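You operate a simulated robot arm through the tools that you are given. There is no shell and no other tool.

You run a simulated robot arm. Do the job below in one go: nothing can be reset, and whatever is moved stays where it is left.

## Task
Brush the brown and the purple onion bulb clean on the roller and put them back.
Fine: switch the roller on for it and off again; leave the third bulb muddy. Set down upright: what you pick out.
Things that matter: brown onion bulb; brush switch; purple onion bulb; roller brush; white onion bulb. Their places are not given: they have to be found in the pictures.

The check looks at the end state, three seconds after you hand in, the way a careful person would. Anything else that was tipped, shoved, dropped, spilled or broken makes it a failure.

## Robot
A 6-joint arm with a three-finger gripper, fixed in place. Base frame: the origin is on the floor under the middle of its stand, x ahead of it, y to its left, z up. Readings come in mm, degrees, newtons and seconds.
It reaches about 1213 mm from its shoulder. Its first joint turns from -166.0 to 166.0 degrees. Payload 4.89 kg.
The tool frame sits at the grasp point between the pads (the TCP): z along the fingers, y along the line on which they close. The tips reach 30 mm beyond it. The gripper opens to 164 mm; its body begins 125 mm behind the TCP.
Orientation is told as [roll, pitch, yaw] about the base's x, y, z axes, in that order, counted from this pose: with the fingers straight down and closing along the base's y, the tool's x points along the base's -x, its y along +y and its z along -z.

## Interface
- The arm moves only by the tool move_arm. Its argument "increments" is a list of rows, each a list of 3 entries, a list of its own where there are three numbers: the shift along the tool's x, y, z in units of 20 mm (1.0 is 20 mm), then the turn, a rotation vector about the tool's x, y, z in units of 5 degrees (1.0 is 5 degrees), then the opening, from 0 (shut) to 1 (fully open). In form: [[[tx, ty, tz], [rx, ry, rz], grip], ...]. A call has 1 to 20 rows; each row shifts and turns the commanded pose from where the row before left it, along the tool's axes as they then stand. A call with a number of a shift or a turn outside -1 to 1 is refused whole. A row lasts 0.2 s, in which the tool goes at most 50 mm and 8.6 degrees; a call with a longer step from one row to the next is refused whole, and so is a gripper value outside its range. Where a pose cannot be reached the arm comes as near as it can. A force on the tool above 40 N (or 10 N above the force at the start of the call, whichever is more), or a blocked arm, ends the call early, and 0.2 s more pass. Each finger travels about 108 mm/s and halts on what it meets, pressing with about 25 N; the grip force reading is that of the motor and also rises with nothing between the fingers. The clock runs only during rows and for 0.2 s after the last one: add rows that do not move to give the fingers time. The reply holds the time, the measured pose of the TCP, the force on the tool along the base axes, the opening and the grip force, in the units named above and with some noise, with the torque about the TCP (base axes, N m) and any sound that the robot's microphone picked up, and new pictures: "views" is both (left out), scene, wrist or none.
- Cameras (640 x 400 px; columns grow to the right, rows downward): "scene" is fixed at [51.6, 650.8, 1400.8]; the picture's right is [-0.50, -0.86, 0.00], its down [-0.34, 0.20, -0.92] and it looks along [0.79, -0.46, -0.40] (base axes); focal length 312 px, centre (320, 200). "wrist" rides on the gripper at [76, -2, -152] in the tool frame; the picture's right is [0.02, 1.00, 0.00], its down [-0.88, 0.02, -0.47] and it looks along [-0.47, 0.01, 0.88] (tool axes); focal length 247 px, centre (320, 200).
- raise_lower(by): moves the trunk up (or, below 0, down) by that many mm; the arm rides with it, the base frame stays. It gives what a move gives, with no picture.
- probe_pixels(camera, pixels): for up to 12 pixels [column, row] of the newest picture of that camera ("zoom" is the newest enlarged one), the place [x, y, z] in the base frame of the surface seen there, good to about 3 mm. The clock stands still meanwhile.
- inspect(camera, box): a new picture of the part [left, top, right, bottom] of that camera's present view, enlarged. The clock stands still meanwhile.
- job_done(): hands the job in; it is judged then, once.

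Leave the gripper open and the arm clear of the work at the hand-in unless told otherwise.

The tools are called after ">>>" as a command line: name --argument value ..., lists and objects as JSON in quotes. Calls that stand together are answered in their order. move_arm: Moves the arm, as the interface text tells. Its arguments: {"type":"object","properties":{"increments":{"type":"array","items":{"type":"array"}},"views":{"type":"string","enum":["both","scene","wrist","none"]}},"required":["increments"]} The other tools are called the same way: raise_lower (by) moves the trunk up or down; probe_pixels (camera, pixels) gives the place of the surface under pixels of a picture; inspect (camera, box) takes an enlarged picture of a part of a camera's view; job_done () hands the job in.

At the start:

```text
time: 0.0
tcp_pos: [620.1, -40.0, 1082.7]
ee_rot: [-0.1, 0.0, 0.0]
contact_force: [0.0, 0.6, 0.3]
torque: [-0.02, 0.02, -0.01]
opening: 163.9
grip_force: 0.0
trunk travel left (down, up): [-175.0, 215.0]
```

scene: 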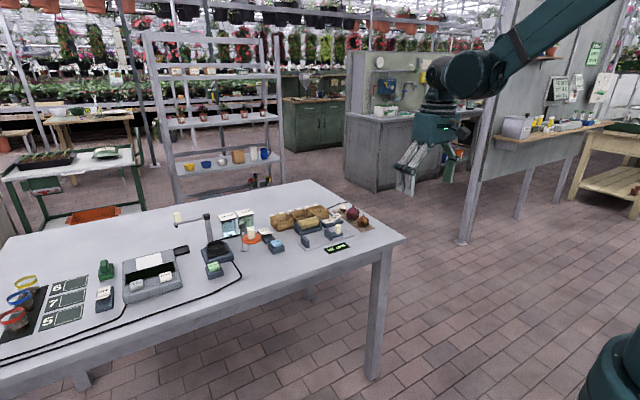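
wrist: 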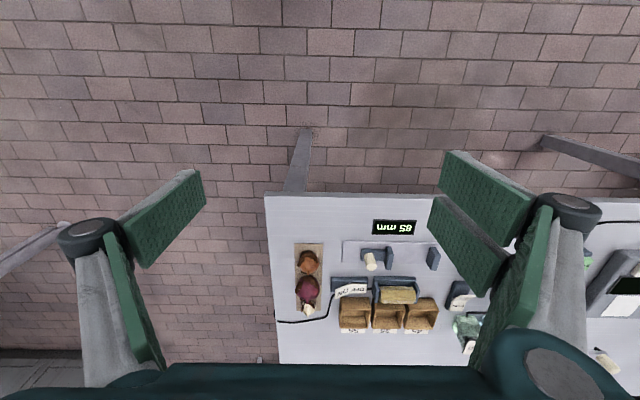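

I see a table with several stations; a small board with brown and purple bulbs at about (355,215) in the scene and (308,280) in the wrist picture. I will enlarge both views first.

>>> inspect --camera "scene" --box '[200, 170, 410, 300]'

>>> inspect --camera "wrist" --box '[260, 190, 500, 370]'

```text
3.05 times, centred on (305, 235) of scene
```

zoom: 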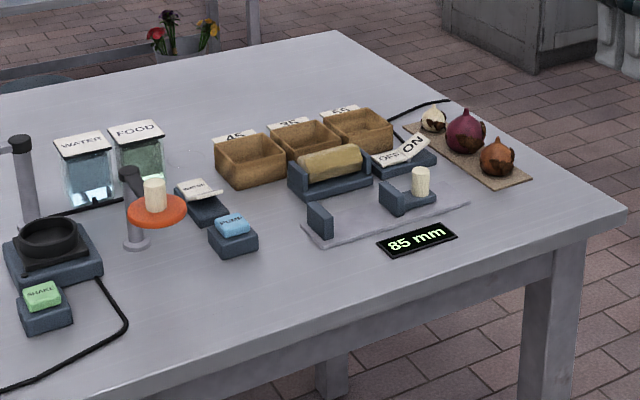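

```text
2.22 times, centred on (380, 280) of wrist
```

zoom: 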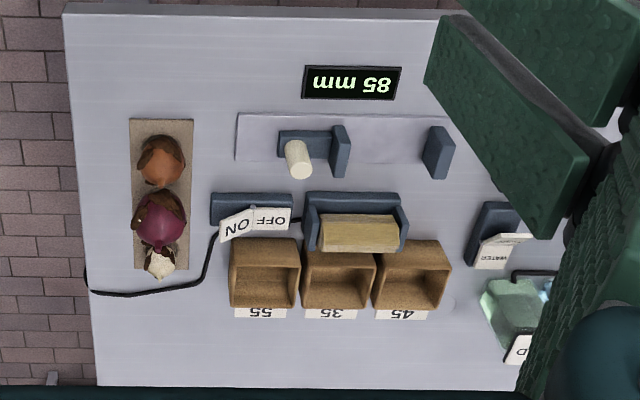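

The wrist zoom shows the mat with brown (160,160), purple (160,220), white (158,262), the rocker switch with ON (237,226)/OFF (270,218), and the roller at (358,232). I'll probe these for positions.

>>> probe_pixels --camera "zoom" --pixels '[[160, 160], [160, 220], [158, 262], [237, 226], [270, 218], [358, 232], [320, 232], [398, 232], [358, 200], [138, 130], [185, 260], [180, 330]]'

>>> inspect --camera "scene" --box '[290, 190, 380, 246]'

```text
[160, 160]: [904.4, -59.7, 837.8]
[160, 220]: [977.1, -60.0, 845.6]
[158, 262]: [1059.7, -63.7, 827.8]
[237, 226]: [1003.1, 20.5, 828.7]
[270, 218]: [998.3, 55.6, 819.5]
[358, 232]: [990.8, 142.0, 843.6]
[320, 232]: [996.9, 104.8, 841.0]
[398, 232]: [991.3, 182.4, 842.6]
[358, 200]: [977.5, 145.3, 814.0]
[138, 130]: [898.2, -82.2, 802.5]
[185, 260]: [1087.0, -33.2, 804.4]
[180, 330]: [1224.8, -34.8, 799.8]
```

```text
7.11 times, centred on (335, 218) of scene
```

zoom: 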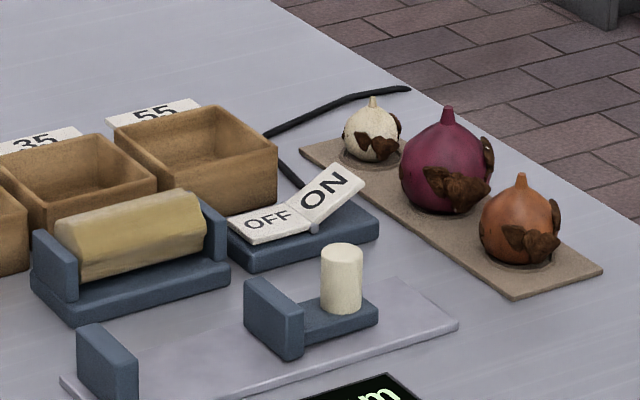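

The bulbs stand on a mat with mud patches on their sides; the rocker's ON half is up (OFF now pressed). I'll probe detail points in this scene zoom.

>>> probe_pixels --camera "zoom" --pixels '[[521, 178], [521, 210], [521, 262], [482, 232], [558, 225], [447, 112], [447, 150], [402, 172], [492, 165], [440, 212], [373, 100], [373, 135]]'

>>> probe_pixels --camera "zoom" --pixels '[[60, 225], [205, 195], [130, 205], [70, 275], [150, 265], [45, 240], [215, 210], [265, 225], [330, 190], [312, 222], [355, 175], [340, 225]]'

```text
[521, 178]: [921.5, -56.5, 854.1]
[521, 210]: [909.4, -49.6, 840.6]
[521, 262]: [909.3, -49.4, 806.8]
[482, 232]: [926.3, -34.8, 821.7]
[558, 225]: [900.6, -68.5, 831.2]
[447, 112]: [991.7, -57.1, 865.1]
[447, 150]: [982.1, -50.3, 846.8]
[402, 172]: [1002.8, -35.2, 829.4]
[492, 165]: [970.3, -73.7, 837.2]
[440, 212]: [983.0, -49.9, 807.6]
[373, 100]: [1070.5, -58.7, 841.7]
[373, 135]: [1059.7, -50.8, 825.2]
```

```text
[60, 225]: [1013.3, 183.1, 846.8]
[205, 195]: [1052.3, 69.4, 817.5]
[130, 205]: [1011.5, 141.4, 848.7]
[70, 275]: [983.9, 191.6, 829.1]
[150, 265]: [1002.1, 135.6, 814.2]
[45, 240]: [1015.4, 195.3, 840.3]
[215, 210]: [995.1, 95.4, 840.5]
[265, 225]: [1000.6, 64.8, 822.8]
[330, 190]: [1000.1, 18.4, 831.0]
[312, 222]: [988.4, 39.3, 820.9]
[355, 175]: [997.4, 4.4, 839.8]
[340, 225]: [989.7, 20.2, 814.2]
```

Table top is z≈800, mat ≈803, brown near (920,-57), purple (990,-57), white (1068,-58), switch near (1000,40), roller near (1005,143). I'll move the hand to a high viewpoint ahead for a better wrist picture, well above everything.

>>> move_arm --increments '[[[-1, 0.2, 0.2], [0, 0, 0], 1], [[-1, 0.2, 0.2], [0, 0, 0], 1], [[-1, 0.2, 0.2], [0, 0, 0], 1], [[-1, 0.2, 0.2], [0, 0, 0], 1], [[-1, 0.2, 0.2], [0, 0, 0], 1], [[-1, 0.2, 0.2], [0, 0, 0], 1], [[-1, 0.2, 0.2], [0, 0, 0], 1], [[-1, 0.2, 0.2], [0, 0, 0], 1], [[-1, 0.2, 0.2], [0, 0, 0], 1], [[-1, 0.2, 0.2], [0, 0, 0], 1]]' --views "both"

```text
time: 2.2
tcp_pos: [818.9, -0.6, 1042.0]
ee_rot: [0.0, 0.0, -0.1]
contact_force: [-0.4, -0.2, 0.5]
torque: [0.02, -0.13, -0.06]
opening: 163.8
grip_force: 0.1
trunk travel left (down, up): [-175.0, 215.0]
```

scene: 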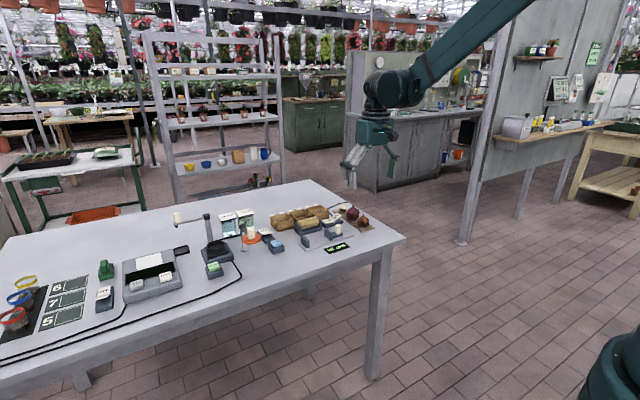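
wrist: 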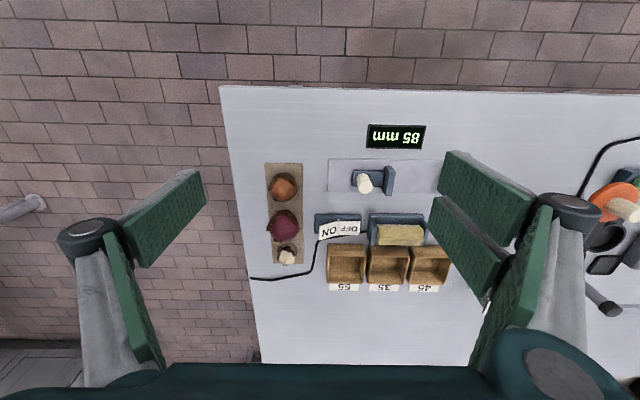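

The view is clear. I'll enlarge the gripper in both pictures to understand the finger layout before grasping.

>>> inspect --camera "scene" --box '[320, 80, 440, 200]'

>>> inspect --camera "wrist" --box '[230, 130, 450, 300]'

```text
3.33 times, centred on (380, 140) of scene
```

zoom: 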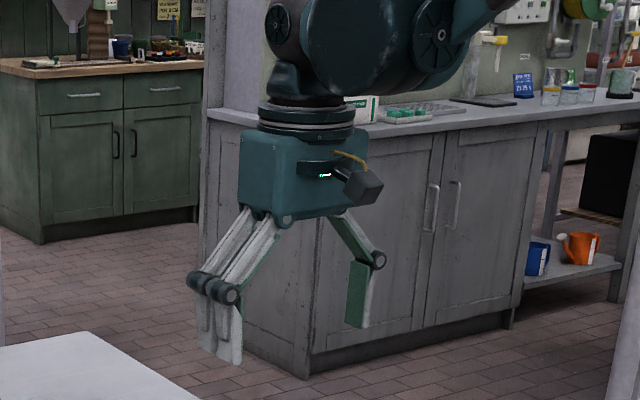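

```text
2.35 times, centred on (340, 215) of wrist
```

zoom: 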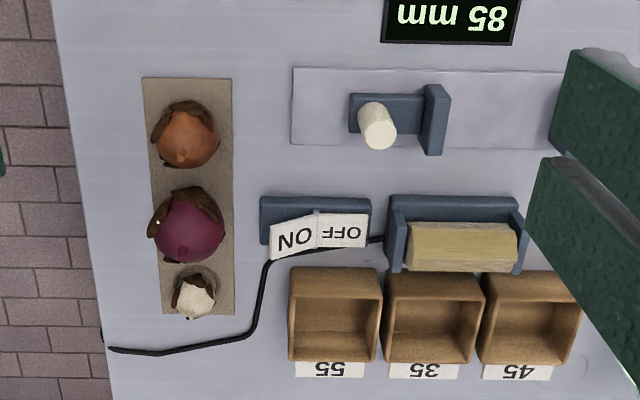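

The gripper has one thumb at -y and two fingers at +y. Mud shows on the -x and -y sides of the bulbs. I'll go lower over the mat (tips ≈ z 920, above the bulbs at ≤ 870) for a closer look.

>>> move_arm --increments '[[[-0.6, -0.57, 0.92], [0, 0, 0], 1], [[-0.6, -0.57, 0.92], [0, 0, 0], 1], [[-0.6, -0.57, 0.92], [0, 0, 0], 1], [[-0.6, -0.57, 0.92], [0, 0, 0], 1], [[-0.6, -0.57, 0.92], [0, 0, 0], 1]]' --views "wrist"

>>> inspect --camera "wrist" --box '[220, 80, 420, 300]'

```text
time: 3.4
tcp_pos: [878.9, -57.2, 950.0]
ee_rot: [0.0, 0.0, 0.0]
contact_force: [-0.5, -0.2, 0.7]
torque: [-0.09, -0.16, 0.01]
opening: 163.9
grip_force: 0.1
trunk travel left (down, up): [-175.0, 215.0]
```

wrist: 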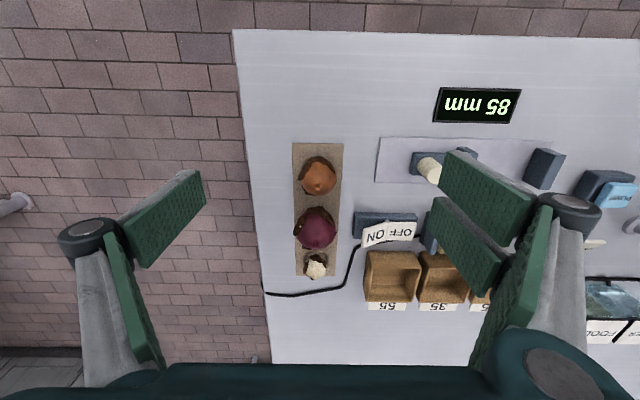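

```text
1.82 times, centred on (320, 190) of wrist
```

zoom: 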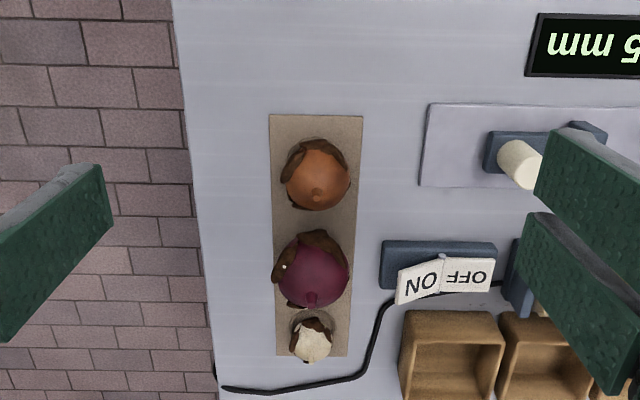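

Zooming in closely on the bulbs to locate each mud patch.

>>> inspect --camera "wrist" --box '[285, 145, 355, 205]'

>>> inspect --camera "wrist" --box '[280, 195, 360, 285]'

>>> probe_pixels --camera "wrist" --pixels '[[490, 195], [515, 165], [470, 205], [465, 245], [440, 200], [500, 270], [175, 215], [200, 175], [140, 260], [205, 205], [150, 235], [120, 240]]'

```text
6.67 times, centred on (320, 175) of wrist
```

zoom: 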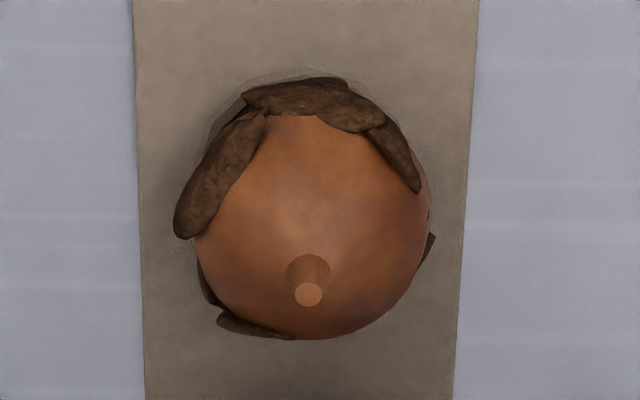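

```text
4.44 times, centred on (320, 240) of wrist
```

zoom: 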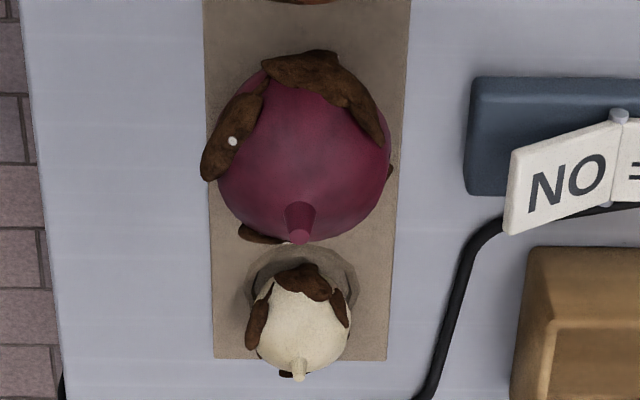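

```text
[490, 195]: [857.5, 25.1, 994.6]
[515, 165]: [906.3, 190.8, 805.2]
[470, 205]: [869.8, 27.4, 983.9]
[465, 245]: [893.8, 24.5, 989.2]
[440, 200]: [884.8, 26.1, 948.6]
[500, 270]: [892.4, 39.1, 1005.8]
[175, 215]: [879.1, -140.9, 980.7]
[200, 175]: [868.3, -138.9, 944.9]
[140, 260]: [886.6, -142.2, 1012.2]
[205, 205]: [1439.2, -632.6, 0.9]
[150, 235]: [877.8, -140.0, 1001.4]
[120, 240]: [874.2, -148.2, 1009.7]
```

Mud sits all around each bulb (patches at -x, ±y, and behind), so I'll need to brush several sides. Before that I want precise geometry of the switch and roller; I'll shift the hand above them at the same height.

>>> move_arm --increments '[[[-0.1, 1, -0.4], [0, 0, 0], 1], [[-0.1, 1, -0.4], [0, 0, 0], 1], [[-0.1, 1, 0], [0, 0, 0], 1], [[-0.1, 1, 0], [0, 0, 0], 1], [[-0.1, 1, 0], [0, 0, 0], 1], [[-0.1, 1, 0], [0, 0, 0], 1], [[-0.1, 1, 0], [0, 0, 0], 1]]' --views "wrist"

>>> inspect --camera "wrist" --box '[210, 130, 430, 290]'

```text
time: 5.0
tcp_pos: [894.1, 80.4, 965.6]
ee_rot: [0.1, 0.0, -0.1]
contact_force: [-0.4, 0.4, 1.1]
torque: [0.05, 0.0, 0.03]
opening: 164.0
grip_force: 0.0
trunk travel left (down, up): [-175.0, 215.0]
```

wrist: 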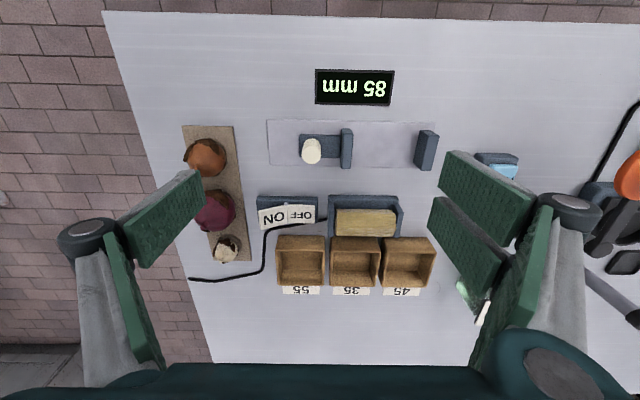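

```text
2.50 times, centred on (320, 210) of wrist
```

zoom: 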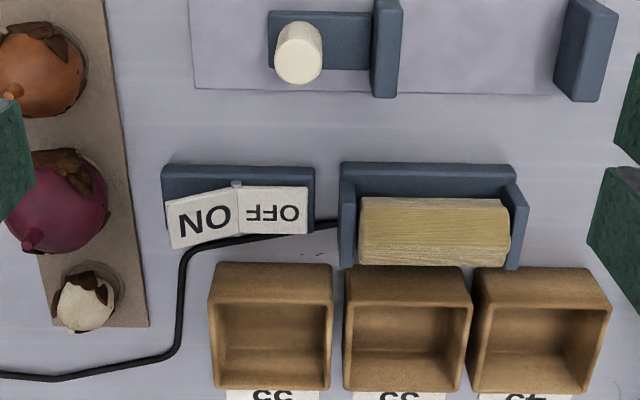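

Zooming tighter on the switch and roller for precise probing.

>>> inspect --camera "wrist" --box '[250, 185, 410, 285]'

>>> probe_pixels --camera "zoom" --pixels '[[50, 92], [55, 170], [170, 85], [172, 155], [240, 100], [240, 160], [330, 105], [460, 80], [460, 120], [460, 170], [460, 205], [600, 120]]'

>>> probe_pixels --camera "zoom" --pixels '[[325, 200], [330, 140], [570, 205], [595, 90], [612, 195], [340, 60], [580, 55], [200, 215], [110, 220], [420, 220], [440, 140], [440, 190]]'

```text
4.00 times, centred on (330, 235) of wrist
```

zoom: 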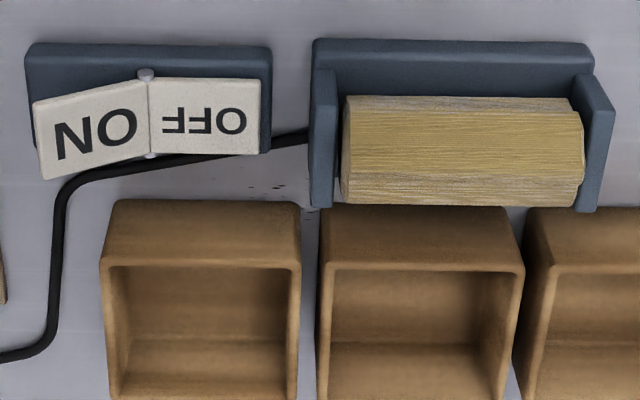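

```text
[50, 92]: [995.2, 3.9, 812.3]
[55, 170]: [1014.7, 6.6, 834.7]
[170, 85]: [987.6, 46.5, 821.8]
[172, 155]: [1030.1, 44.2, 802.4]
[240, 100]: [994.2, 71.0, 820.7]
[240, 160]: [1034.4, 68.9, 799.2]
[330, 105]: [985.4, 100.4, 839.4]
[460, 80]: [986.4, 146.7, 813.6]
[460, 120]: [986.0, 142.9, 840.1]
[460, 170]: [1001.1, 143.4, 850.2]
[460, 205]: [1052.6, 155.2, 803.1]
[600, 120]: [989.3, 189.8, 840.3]
```

```text
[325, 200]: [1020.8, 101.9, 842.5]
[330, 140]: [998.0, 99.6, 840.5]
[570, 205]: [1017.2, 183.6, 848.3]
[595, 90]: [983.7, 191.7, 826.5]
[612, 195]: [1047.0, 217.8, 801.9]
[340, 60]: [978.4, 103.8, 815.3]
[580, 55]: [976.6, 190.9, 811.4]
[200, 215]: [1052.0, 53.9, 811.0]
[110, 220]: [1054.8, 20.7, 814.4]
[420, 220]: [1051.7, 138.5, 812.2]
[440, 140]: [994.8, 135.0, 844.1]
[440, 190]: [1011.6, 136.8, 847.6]
```

Roller: axis along y from y≈107 to 184, x≈1004, top z≈850, end walls top z≈841. Switch: ON half y≈4–40 at x≈1000, rising to z≈840; OFF half at z≈821. I'll close the fingers up here and go above the ON half at (1000, 14), tips still ≈ z 905.

>>> move_arm --increments '[[[-0.7, -0.4, 0], [0, 0, 0], 0], [[-0.7, -0.4, 0], [0, 0, 0], 0], [[-0.7, -0.4, 0], [0, 0, 0], 0], [[-0.7, -0.4, 0], [0, 0, 0], 0], [[-0.7, -0.4, 0], [0, 0, 0], 0], [[-0.7, -0.4, 0.5], [0, 0, 0], 0], [[-0.7, -0.4, 0.5], [0, 0, 0], 0], [[-0.4, -0.5, 0.5], [0, 0, 0], 0]]' --views "both"

>>> inspect --camera "scene" --box '[280, 160, 400, 250]'

```text
time: 6.8
tcp_pos: [999.2, 16.5, 937.1]
ee_rot: [0.0, 0.0, 0.0]
contact_force: [-0.9, -0.3, 0.5]
torque: [-0.03, -0.08, -0.01]
opening: 0.3
grip_force: 25.3
trunk travel left (down, up): [-175.0, 215.0]
```

scene: 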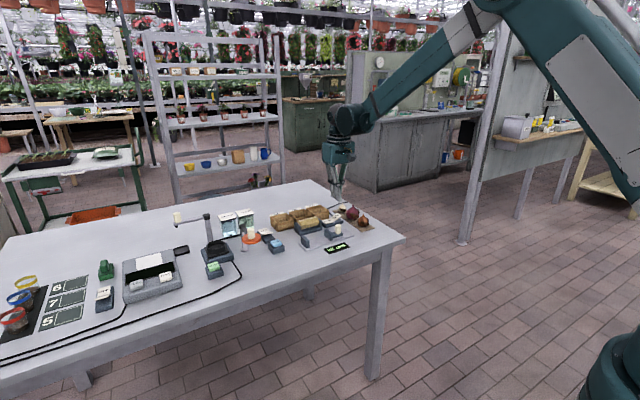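
wrist: 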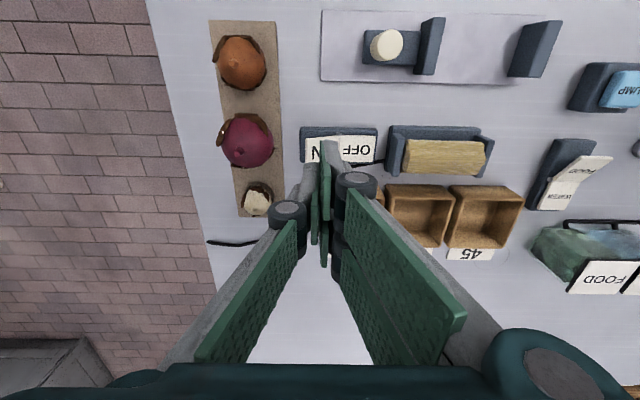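

```text
4.44 times, centred on (340, 205) of scene
```

zoom: 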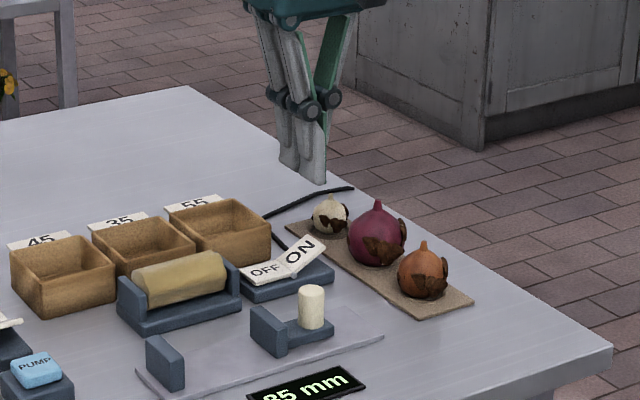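

Fingers are shut over the ON half, tips ≈ z 907. I'll descend to just above it, then press slowly in 5 mm rows, watching force.

>>> move_arm --increments '[[[0, -0.1, 0.9], [0, 0, 0], 0], [[0, 0, 0.9], [0, 0, 0], 0], [[0, 0, 0.9], [0, 0, 0], 0], [[0, 0, 0.25], [0, 0, 0], 0], [[0, 0, 0.25], [0, 0, 0], 0], [[0, 0, 0.25], [0, 0, 0], 0], [[0, 0, 0.25], [0, 0, 0], 0]]' --views "wrist"

>>> inspect --camera "scene" --box '[280, 160, 400, 250]'

```text
time: 8.4
tcp_pos: [999.9, 14.2, 862.3]
ee_rot: [0.0, 0.0, 0.0]
contact_force: [0.6, -0.2, 0.5]
torque: [-0.01, -0.04, 0.02]
opening: 0.2
grip_force: 25.1
trunk travel left (down, up): [-175.0, 215.0]
```

wrist: 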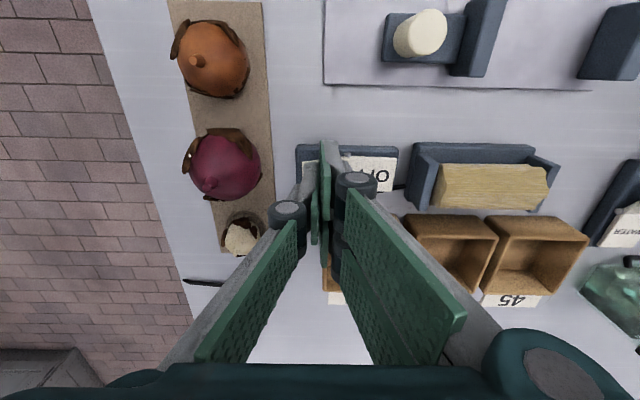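

```text
4.44 times, centred on (340, 205) of scene
```

zoom: 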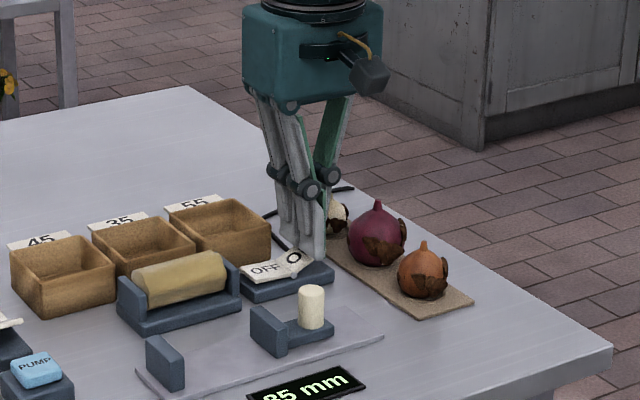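

No contact yet at tips ≈ z 832. Continue pressing 2 mm per row and watch for a click/sound.

>>> move_arm --increments '[[[0, 0, 0.12], [0, 0, 0], 0], [[0, 0, 0.12], [0, 0, 0], 0], [[0, 0, 0.12], [0, 0, 0], 0], [[0, 0, 0.12], [0, 0, 0], 0]]' --views "none"

>>> inspect --camera "scene" --box '[300, 190, 370, 240]'

```text
time: 9.4
tcp_pos: [998.2, 13.7, 852.5]
ee_rot: [0.1, 0.0, 0.0]
contact_force: [0.1, 0.6, 0.5]
torque: [-0.01, -0.01, -0.01]
opening: 0.0
grip_force: 24.4
trunk travel left (down, up): [-175.0, 215.0]
```

```text
8.00 times, centred on (335, 215) of scene
```

zoom: 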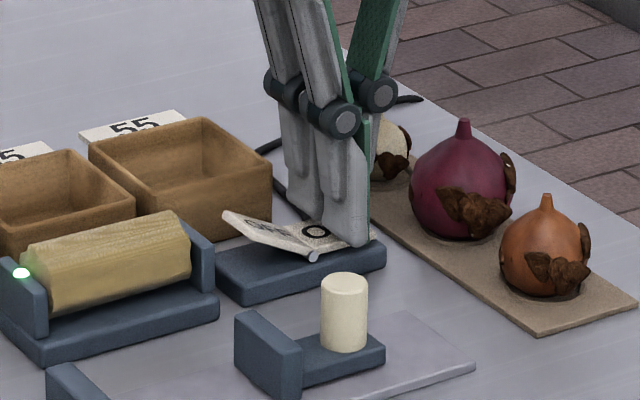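

The rocker flipped (OFF half now up) and a green LED on the roller holder is lit: roller on. I'll lift straight up, then move back over the mat with the hand partly open to look down at the brown bulb.

>>> move_arm --increments '[[[0, 0, -1], [0, 0, 0], 0], [[0, 0, -1], [0, 0, 0], 0], [[0, 0, -1], [0, 0, 0], 0], [[0, 0, -1], [0, 0, 0], 0], [[0, 0, -1], [0, 0, 0], 0], [[1, -0.6, 0], [0, 0, 0], 0.5], [[1, -0.6, 0], [0, 0, 0], 0.5], [[1, -0.6, 0], [0, 0, 0], 0.5], [[1, -0.6, 0], [0, 0, 0], 0.5], [[1, -0.6, 0], [0, 0, 0], 0.5], [[0.5, -0.55, 0], [0, 0, 0], 0.5]]' --views "wrist"

>>> inspect --camera "scene" --box '[290, 190, 380, 246]'

```text
time: 11.8
tcp_pos: [889.7, -55.8, 951.5]
ee_rot: [0.0, 0.0, 0.1]
contact_force: [0.4, 0.1, 0.2]
torque: [-0.08, -0.01, 0.01]
opening: 82.0
grip_force: 0.0
trunk travel left (down, up): [-175.0, 215.0]
```

wrist: 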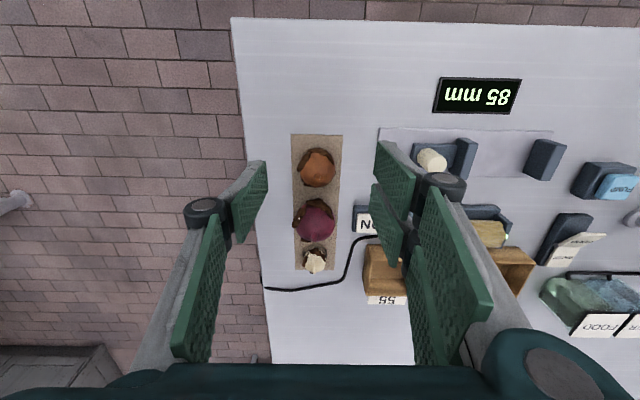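

```text
7.11 times, centred on (335, 218) of scene
```

zoom: 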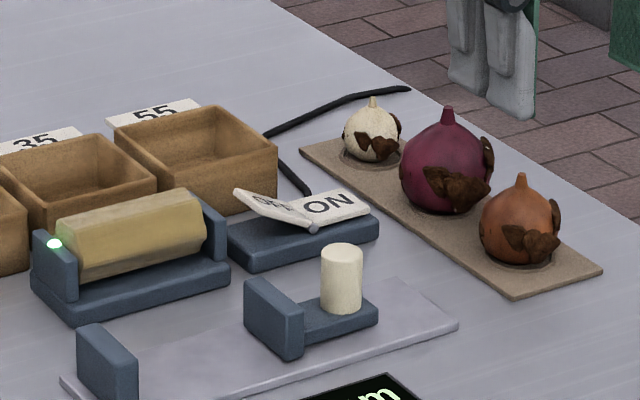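

The switch stays ON with the green light lit. Now I zoom on the brown bulb from above and on the fingers to measure precisely.

>>> inspect --camera "wrist" --box '[285, 140, 355, 280]'

>>> probe_pixels --camera "wrist" --pixels '[[378, 145], [412, 168], [372, 185], [402, 215], [376, 150], [376, 160], [374, 180], [266, 165], [266, 200], [240, 195], [400, 155], [390, 210]]'

```text
2.86 times, centred on (320, 210) of wrist
```

zoom: 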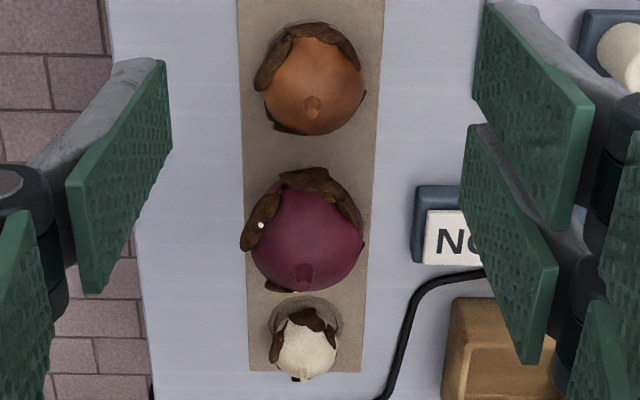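

```text
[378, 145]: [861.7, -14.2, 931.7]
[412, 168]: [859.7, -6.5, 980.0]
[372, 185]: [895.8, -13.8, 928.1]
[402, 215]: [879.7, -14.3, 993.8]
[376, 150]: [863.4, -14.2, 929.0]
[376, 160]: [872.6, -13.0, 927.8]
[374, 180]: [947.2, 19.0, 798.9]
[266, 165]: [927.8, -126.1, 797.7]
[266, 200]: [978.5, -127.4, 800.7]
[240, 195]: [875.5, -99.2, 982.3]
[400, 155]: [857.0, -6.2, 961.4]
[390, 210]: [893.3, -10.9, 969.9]
```

I'll look at the objects on the +y side of the roller (jars, WATER rocker) to know the clearance around the roller when the hand is tilted.

>>> inspect --camera "scene" --box '[200, 190, 340, 290]'

>>> probe_pixels --camera "zoom" --pixels '[[140, 90], [220, 75], [110, 100], [260, 70], [290, 170], [305, 150], [240, 150], [235, 115], [345, 215], [95, 125], [455, 90], [350, 110]]'

```text
4.00 times, centred on (270, 240) of scene
```

zoom: 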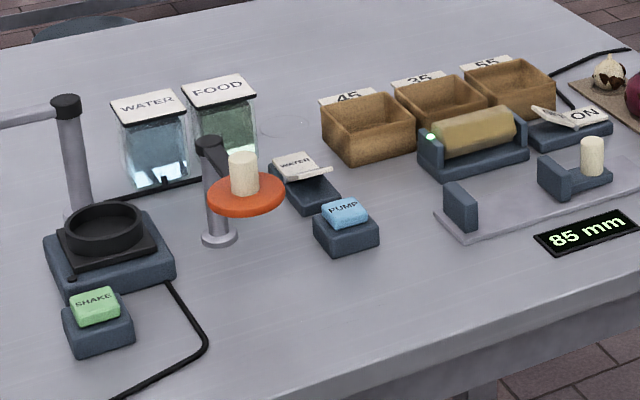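

```text
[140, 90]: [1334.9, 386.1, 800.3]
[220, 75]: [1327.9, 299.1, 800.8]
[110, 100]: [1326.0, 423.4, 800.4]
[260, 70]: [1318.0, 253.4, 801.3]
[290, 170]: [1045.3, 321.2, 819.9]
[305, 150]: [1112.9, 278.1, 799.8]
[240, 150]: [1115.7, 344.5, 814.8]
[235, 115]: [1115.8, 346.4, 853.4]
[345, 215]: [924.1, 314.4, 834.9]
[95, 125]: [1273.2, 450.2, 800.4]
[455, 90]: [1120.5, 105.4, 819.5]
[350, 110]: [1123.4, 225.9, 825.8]
```

Surroundings are below z≈850 near the roller. Now I'll measure the brown and purple bulbs exactly from above.

>>> inspect --camera "wrist" --box '[290, 140, 346, 190]'

>>> probe_pixels --camera "zoom" --pixels '[[313, 300], [313, 270], [313, 240], [200, 250], [420, 250], [313, 340], [400, 310], [240, 310], [313, 150], [150, 60], [480, 60], [320, 380]]'

```text
8.00 times, centred on (318, 165) of wrist
```

zoom: 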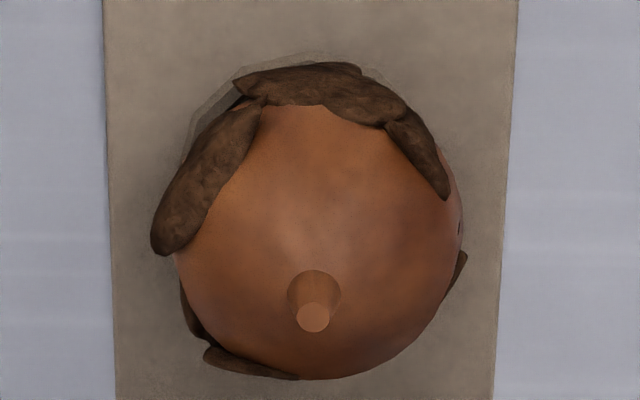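

```text
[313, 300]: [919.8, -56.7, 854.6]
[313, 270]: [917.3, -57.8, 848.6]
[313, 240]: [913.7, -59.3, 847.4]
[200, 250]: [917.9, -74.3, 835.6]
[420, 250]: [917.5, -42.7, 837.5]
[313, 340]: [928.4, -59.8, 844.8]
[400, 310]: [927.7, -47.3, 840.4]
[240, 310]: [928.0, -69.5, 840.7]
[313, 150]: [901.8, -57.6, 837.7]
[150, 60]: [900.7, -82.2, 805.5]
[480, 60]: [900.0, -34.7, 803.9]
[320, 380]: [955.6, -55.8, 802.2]
```

Brown bulb axis ≈ (919.5, -57.5), equator z≈823, radius ≈22. I'll go above it and descend straight to TCP z≈847 (tips ≈ z 817) with an 82 mm opening, not closing yet.

>>> move_arm --increments '[[[-0.75, -0.04, 0], [0, 0, 0], 0.5], [[-0.74, -0.04, 0], [0, 0, 0], 0.5], [[0, 0, 1], [0, 0, 0], 0.5], [[0, 0, 1], [0, 0, 0], 0.5], [[0, 0, 1], [0, 0, 0], 0.5], [[0, 0, 1], [0, 0, 0], 0.5], [[0, 0, 0.6], [0, 0, 0], 0.5], [[0, 0, 0.6], [0, 0, 0], 0.5]]' --views "wrist"

>>> inspect --camera "scene" --box '[310, 180, 400, 246]'

```text
time: 13.6
tcp_pos: [920.3, -58.8, 848.4]
ee_rot: [0.0, 0.0, 0.1]
contact_force: [0.5, -0.3, 0.0]
torque: [0.03, -0.05, -0.04]
opening: 82.1
grip_force: 0.1
trunk travel left (down, up): [-175.0, 215.0]
```

wrist: 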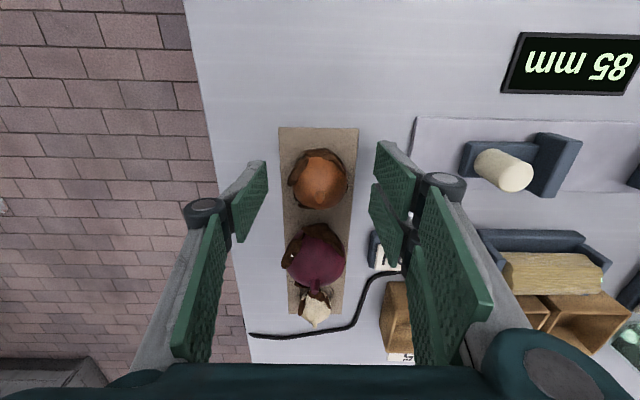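

```text
6.06 times, centred on (355, 213) of scene
```

zoom: 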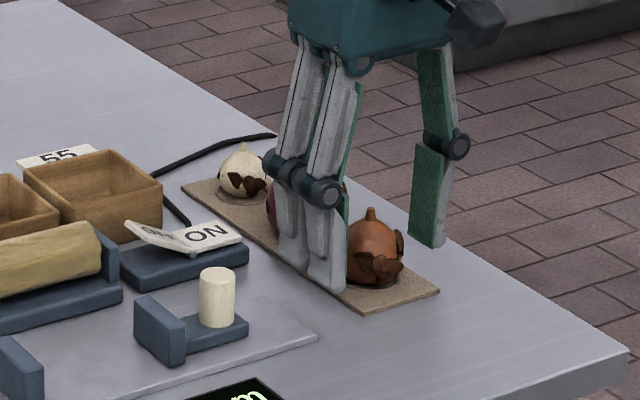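

Fingers straddle the brown bulb cleanly. I'll lower 4 mm more and close slowly, waiting for the fingers to settle.

>>> move_arm --increments '[[[0, 0.05, 0.2], [0, 0, 0], 0.5], [[0, 0, 0], [0, 0, 0], 0.4], [[0, 0, 0], [0, 0, 0], 0.3], [[0, 0, 0], [0, 0, 0], 0.2], [[0, 0, 0], [0, 0, 0], 0.1], [[0, 0, 0], [0, 0, 0], 0], [[0, 0, 0], [0, 0, 0], 0]]' --views "wrist"

>>> inspect --camera "scene" --box '[310, 180, 400, 246]'

```text
time: 15.2
tcp_pos: [919.3, -58.3, 844.8]
ee_rot: [0.0, 0.0, 0.1]
contact_force: [-0.3, 0.3, 0.9]
torque: [0.0, 0.01, -0.01]
opening: 42.7
grip_force: 25.2
trunk travel left (down, up): [-175.0, 215.0]
```

wrist: 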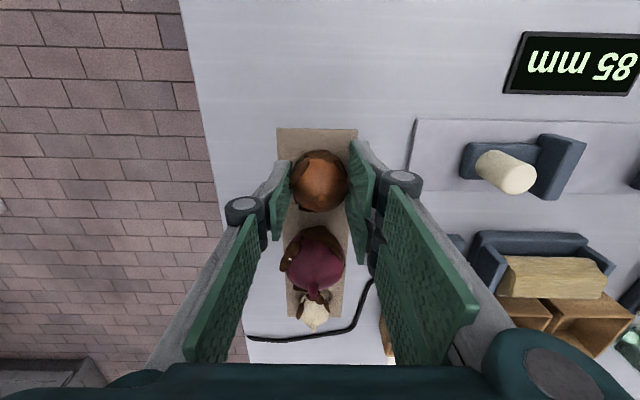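

```text
6.06 times, centred on (355, 213) of scene
```

zoom: 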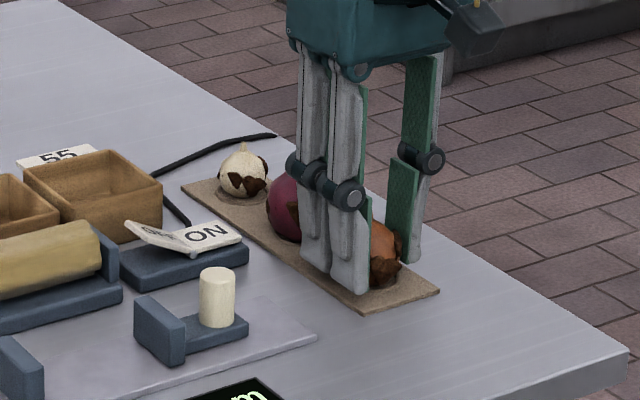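

Gripped at 42.7 mm opening (≈ bulb diameter). Lift straight up 100 mm and check that it's held.

>>> move_arm --increments '[[[0, 0, -0.5], [0, 0, 0], 0], [[0, 0, -0.8], [0, 0, 0], 0], [[0, 0, -1], [0, 0, 0], 0], [[0, 0, -1], [0, 0, 0], 0], [[0, 0, -1], [0, 0, 0], 0], [[0, 0, -1], [0, 0, 0], 0]]' --views "wrist"

>>> inspect --camera "scene" --box '[300, 160, 400, 240]'

```text
time: 16.6
tcp_pos: [919.4, -57.4, 949.8]
ee_rot: [-0.1, 0.0, 0.0]
contact_force: [1.1, -0.7, -0.1]
torque: [0.02, 0.1, 0.0]
opening: 0.0
grip_force: 24.7
trunk travel left (down, up): [-175.0, 215.0]
```

wrist: 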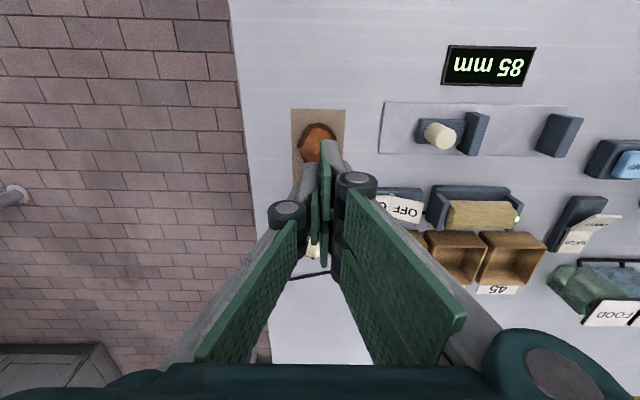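

```text
5.00 times, centred on (350, 200) of scene
```

zoom: 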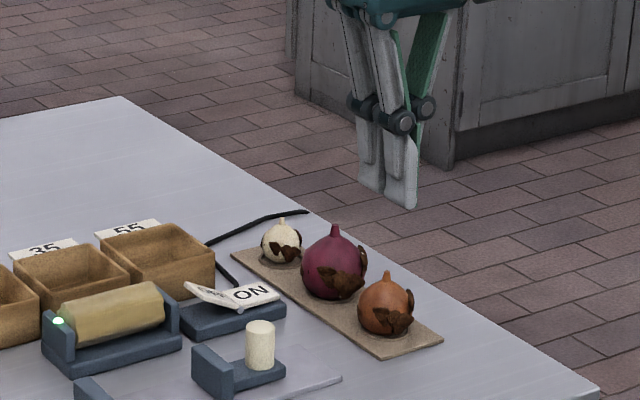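

The fingers slid up off the bulb: opening now reads 0 and the brown bulb is still standing on the mat, upright. I gripped too high. I'll reopen here and re-measure the bulb before gripping lower.

>>> move_arm --increments '[[[0.5, 0, 0], [0, 0, 0], 0.5], [[0.5, 0, 0], [0, 0, 0], 0.5], [[0.5, 0, 0], [0, 0, 0], 0.5], [[0, 0, 0], [0, 0, 0], 0.5]]' --views "wrist"

>>> inspect --camera "wrist" --box '[290, 140, 346, 190]'

>>> inspect --camera "scene" --box '[335, 200, 385, 235]'

```text
time: 17.6
tcp_pos: [889.1, -58.5, 949.6]
ee_rot: [-0.1, 0.0, 0.0]
contact_force: [1.4, -0.7, 0.4]
torque: [-0.01, 0.0, 0.01]
opening: 81.9
grip_force: 0.0
trunk travel left (down, up): [-175.0, 215.0]
```

wrist: 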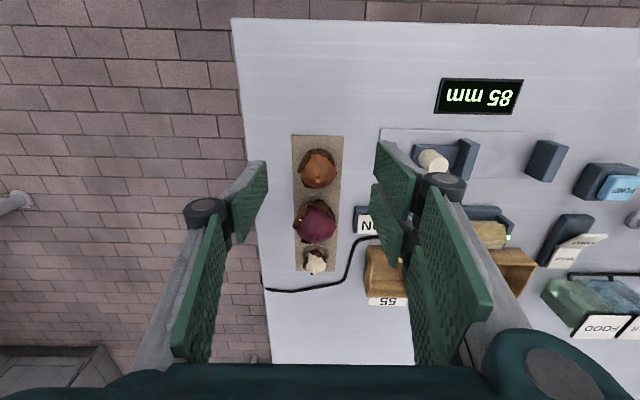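

```text
8.00 times, centred on (318, 165) of wrist
```

zoom: 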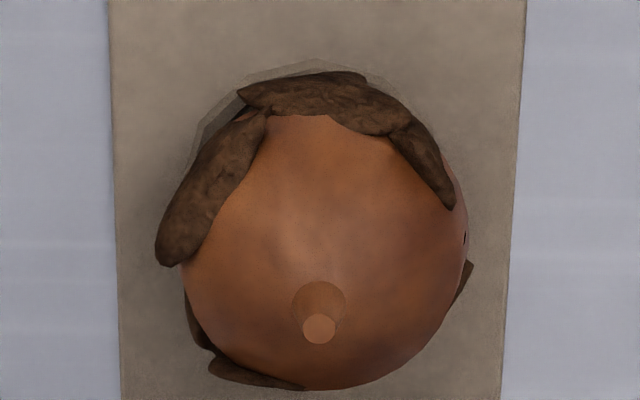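

```text
11.43 times, centred on (360, 218) of scene
```

zoom: 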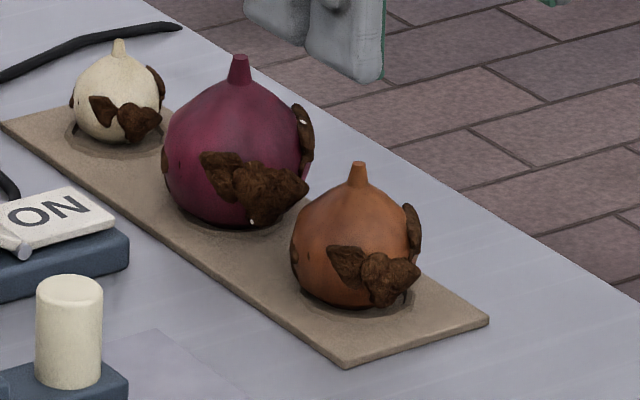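

Brown is still upright in place. I'll probe its neck and shoulders again for an exact centre.

>>> inspect --camera "wrist" --box '[290, 140, 346, 190]'

>>> probe_pixels --camera "zoom" --pixels '[[318, 325], [318, 290], [210, 270], [425, 270], [318, 360], [405, 320], [235, 320], [318, 150], [318, 200], [150, 60], [480, 60], [318, 250]]'

```text
8.00 times, centred on (318, 165) of wrist
```

zoom: 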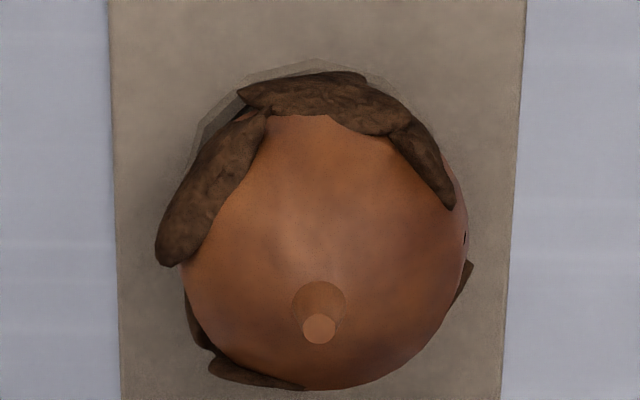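

```text
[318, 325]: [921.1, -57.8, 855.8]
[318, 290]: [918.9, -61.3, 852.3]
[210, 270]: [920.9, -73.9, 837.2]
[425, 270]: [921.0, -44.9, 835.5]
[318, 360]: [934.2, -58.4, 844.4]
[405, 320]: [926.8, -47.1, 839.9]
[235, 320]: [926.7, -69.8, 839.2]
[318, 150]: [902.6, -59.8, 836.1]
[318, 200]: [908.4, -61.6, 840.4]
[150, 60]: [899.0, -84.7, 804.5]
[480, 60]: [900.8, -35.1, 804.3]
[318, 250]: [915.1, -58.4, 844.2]
```

Centre ≈ (920.5, -59). I'll descend deeper this time: TCP z≈836 (tips ≈ z 806, just above the mat at 803–804).

>>> move_arm --increments '[[[-0.8, 0, 0], [0, 0, 0], 0.5], [[-0.77, -0.03, 0], [0, 0, 0], 0.5], [[0, 0, 1], [0, 0, 0], 0.5], [[0, 0, 1], [0, 0, 0], 0.5], [[0, 0, 1], [0, 0, 0], 0.5], [[0, 0, 1], [0, 0, 0], 0.5], [[0, 0, 0.8], [0, 0, 0], 0.5], [[0, 0, 0.5], [0, 0, 0], 0.5], [[0, 0, 0.35], [0, 0, 0], 0.5]]' --views "none"

>>> inspect --camera "wrist" --box '[230, 120, 410, 250]'

```text
time: 19.6
tcp_pos: [920.6, -58.5, 836.9]
ee_rot: [0.0, 0.0, 0.0]
contact_force: [-0.1, -0.2, 0.4]
torque: [0.0, 0.0, -0.04]
opening: 82.1
grip_force: 0.1
trunk travel left (down, up): [-175.0, 215.0]
```

```text
3.08 times, centred on (320, 185) of wrist
```

zoom: 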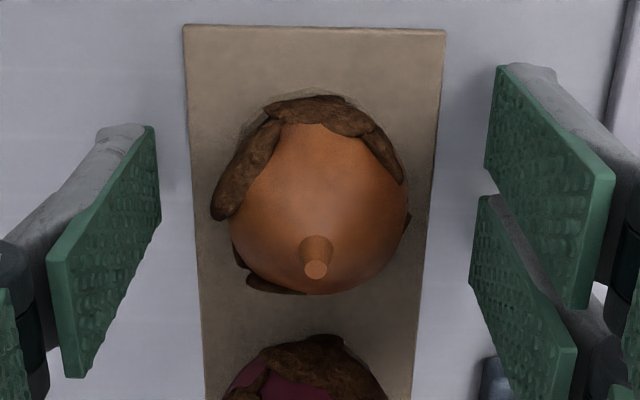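

Aligned. Close the fingers, hold, then lift just 20 mm and check the opening still reads ≈42 mm.

>>> move_arm --increments '[[[0, 0, 0], [0, 0, 0], 0.4], [[0, 0, 0], [0, 0, 0], 0.3], [[0, 0, 0], [0, 0, 0], 0.2], [[0, 0, 0], [0, 0, 0], 0.1], [[0, 0, 0], [0, 0, 0], 0], [[0, 0, 0], [0, 0, 0], 0], [[0, 0, 0], [0, 0, 0], 0], [[0, 0, -0.25], [0, 0, 0], 0], [[0, 0, -0.25], [0, 0, 0], 0], [[0, 0, -0.25], [0, 0, 0], 0], [[0, 0, -0.25], [0, 0, 0], 0]]' --views "wrist"

>>> inspect --camera "scene" --box '[310, 180, 400, 246]'

```text
time: 22.0
tcp_pos: [921.1, -57.6, 857.7]
ee_rot: [0.0, 0.0, 0.0]
contact_force: [1.0, 0.4, -0.2]
torque: [-0.02, 0.06, 0.02]
opening: 42.3
grip_force: 25.3
trunk travel left (down, up): [-175.0, 215.0]
```

wrist: 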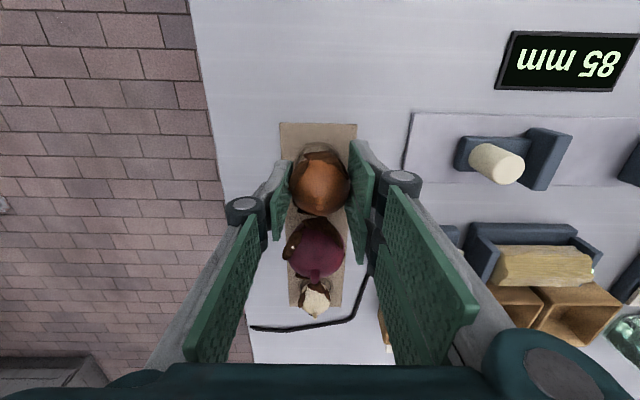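

```text
6.06 times, centred on (355, 213) of scene
```

zoom: 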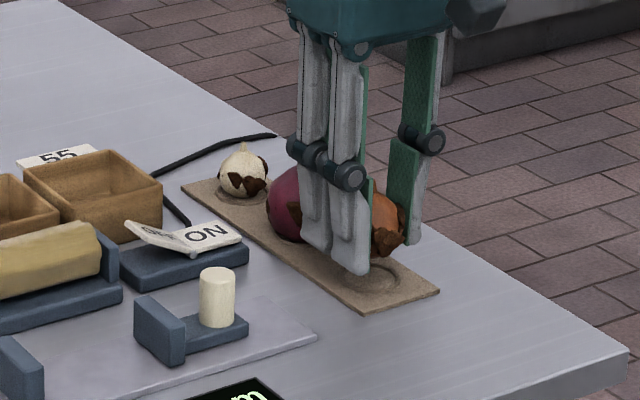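

Held this time (42.3 mm, seat recess visible on the mat). I'll lift higher, and meanwhile check the box rim behind the roller for clearance.

>>> move_arm --increments '[[[0, 0, -0.8], [0, 0, 0], 0], [[0, 0, -1], [0, 0, 0], 0], [[0, 0, -1], [0, 0, 0], 0], [[0, 0, -1], [0, 0, 0], 0], [[0, 0, -1], [0, 0, 0], 0], [[0, 0, -1], [0, 0, 0], 0]]' --views "wrist"

>>> inspect --camera "scene" --box '[260, 195, 350, 251]'

>>> probe_pixels --camera "zoom" --pixels '[[320, 140], [350, 110], [430, 85], [500, 100], [200, 165], [470, 160], [215, 245], [330, 210], [400, 200], [245, 205], [430, 180], [330, 185]]'

```text
time: 23.4
tcp_pos: [920.8, -57.2, 973.1]
ee_rot: [0.1, 0.1, 0.0]
contact_force: [1.0, -0.9, -0.6]
torque: [0.05, 0.09, 0.06]
opening: 42.6
grip_force: 25.0
trunk travel left (down, up): [-175.0, 215.0]
```

wrist: 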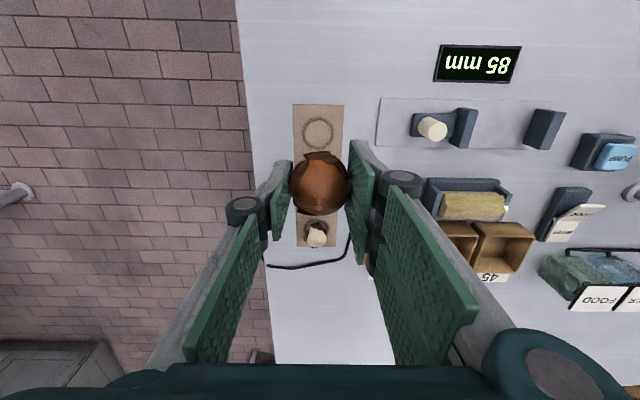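

```text
7.11 times, centred on (305, 223) of scene
```

zoom: 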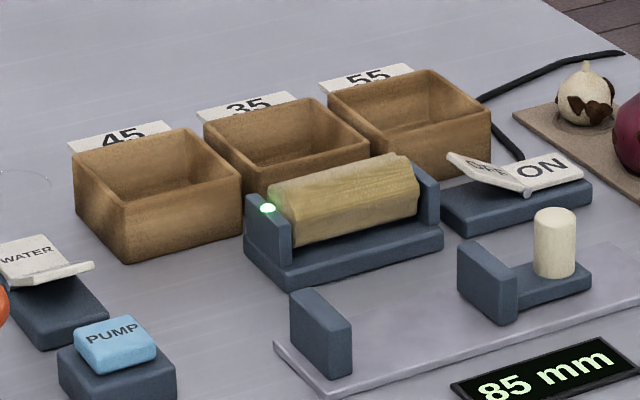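

```text
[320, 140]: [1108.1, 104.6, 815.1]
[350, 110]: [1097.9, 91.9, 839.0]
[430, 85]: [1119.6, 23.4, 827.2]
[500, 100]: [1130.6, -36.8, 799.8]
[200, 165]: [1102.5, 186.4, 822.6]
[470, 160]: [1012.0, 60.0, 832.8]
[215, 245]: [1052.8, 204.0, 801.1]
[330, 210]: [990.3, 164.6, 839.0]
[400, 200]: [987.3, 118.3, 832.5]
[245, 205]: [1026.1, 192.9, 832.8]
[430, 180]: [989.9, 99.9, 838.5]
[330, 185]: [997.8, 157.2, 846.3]
```

Box rim is z≈840 at x≥1053, fine. Brown is securely held. I'll carry it to above the roller (TCP ≈ (1007,132,1000)), then turn the hand so the closing line runs along x.

>>> move_arm --increments '[[[-0.43, 0.946, -0.135], [0, 0, 0], 0], [[-0.43, 0.946, -0.135], [0, 0, 0], 0], [[-0.43, 0.946, -0.135], [0, 0, 0], 0], [[-0.43, 0.946, -0.135], [0, 0, 0], 0], [[-0.43, 0.946, -0.135], [0, 0, 0], 0], [[-0.43, 0.946, -0.135], [0, 0, 0], 0], [[-0.43, 0.946, -0.135], [0, 0, 0], 0], [[-0.43, 0.946, -0.135], [0, 0, 0], 0], [[-0.43, 0.946, -0.135], [0, 0, 0], 0], [[-0.43, 0.946, -0.135], [0, 0, 0], 0]]' --views "none"

>>> move_arm --increments '[[[0, 0, 0], [0, 0, 1], 0], [[0, 0, 0], [0, 0, 1], 0], [[0, 0, 0], [0, 0, 1], 0], [[0, 0, 0], [0, 0, 1], 0], [[0, 0, 0], [0, 0, 1], 0], [[0, 0, 0], [0, 0, 1], 0], [[0, 0, 0], [0, 0, 1], 0], [[0, 0, 0], [0, 0, 1], 0], [[0, 0, 0], [0, 0, 1], 0], [[0, 0, 0], [0, 0, 1], 0], [[0, 0, 0], [0, 0, 1], 0], [[0, 0, 0], [0, 0, 1], 0], [[0, 0, 0], [0, 0, 1], 0], [[0, 0, 0], [0, 0, 1], 0], [[0, 0, 0], [0, 0, 1], 0], [[0, 0, 0], [0, 0, 1], 0], [[0, 0, 0], [0, 0, 1], 0], [[0, 0, 0], [0, 0, 1], 0]]' --views "both"

```text
time: 25.6
tcp_pos: [1008.5, 129.6, 1000.5]
ee_rot: [0.1, 0.0, 0.0]
contact_force: [-0.6, -1.8, -0.4]
torque: [0.11, -0.05, 0.01]
opening: 42.3
grip_force: 24.9
trunk travel left (down, up): [-175.0, 215.0]
```

```text
time: 29.4
tcp_pos: [1007.1, 131.7, 1000.6]
ee_rot: [0.1, -0.1, -90.1]
contact_force: [0.9, 0.4, -0.5]
torque: [0.01, -0.01, 0.01]
opening: 42.3
grip_force: 24.8
trunk travel left (down, up): [-175.0, 215.0]
```

scene: 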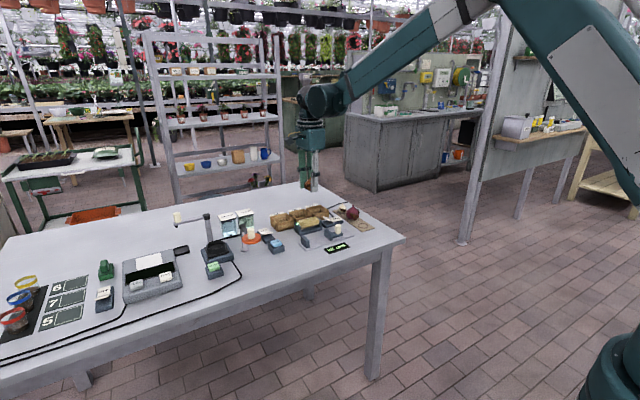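
wrist: 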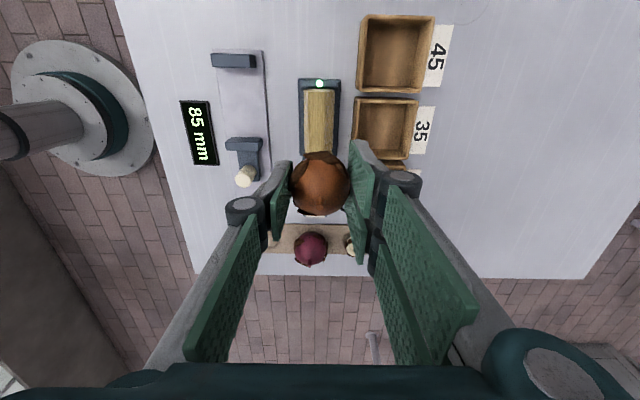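

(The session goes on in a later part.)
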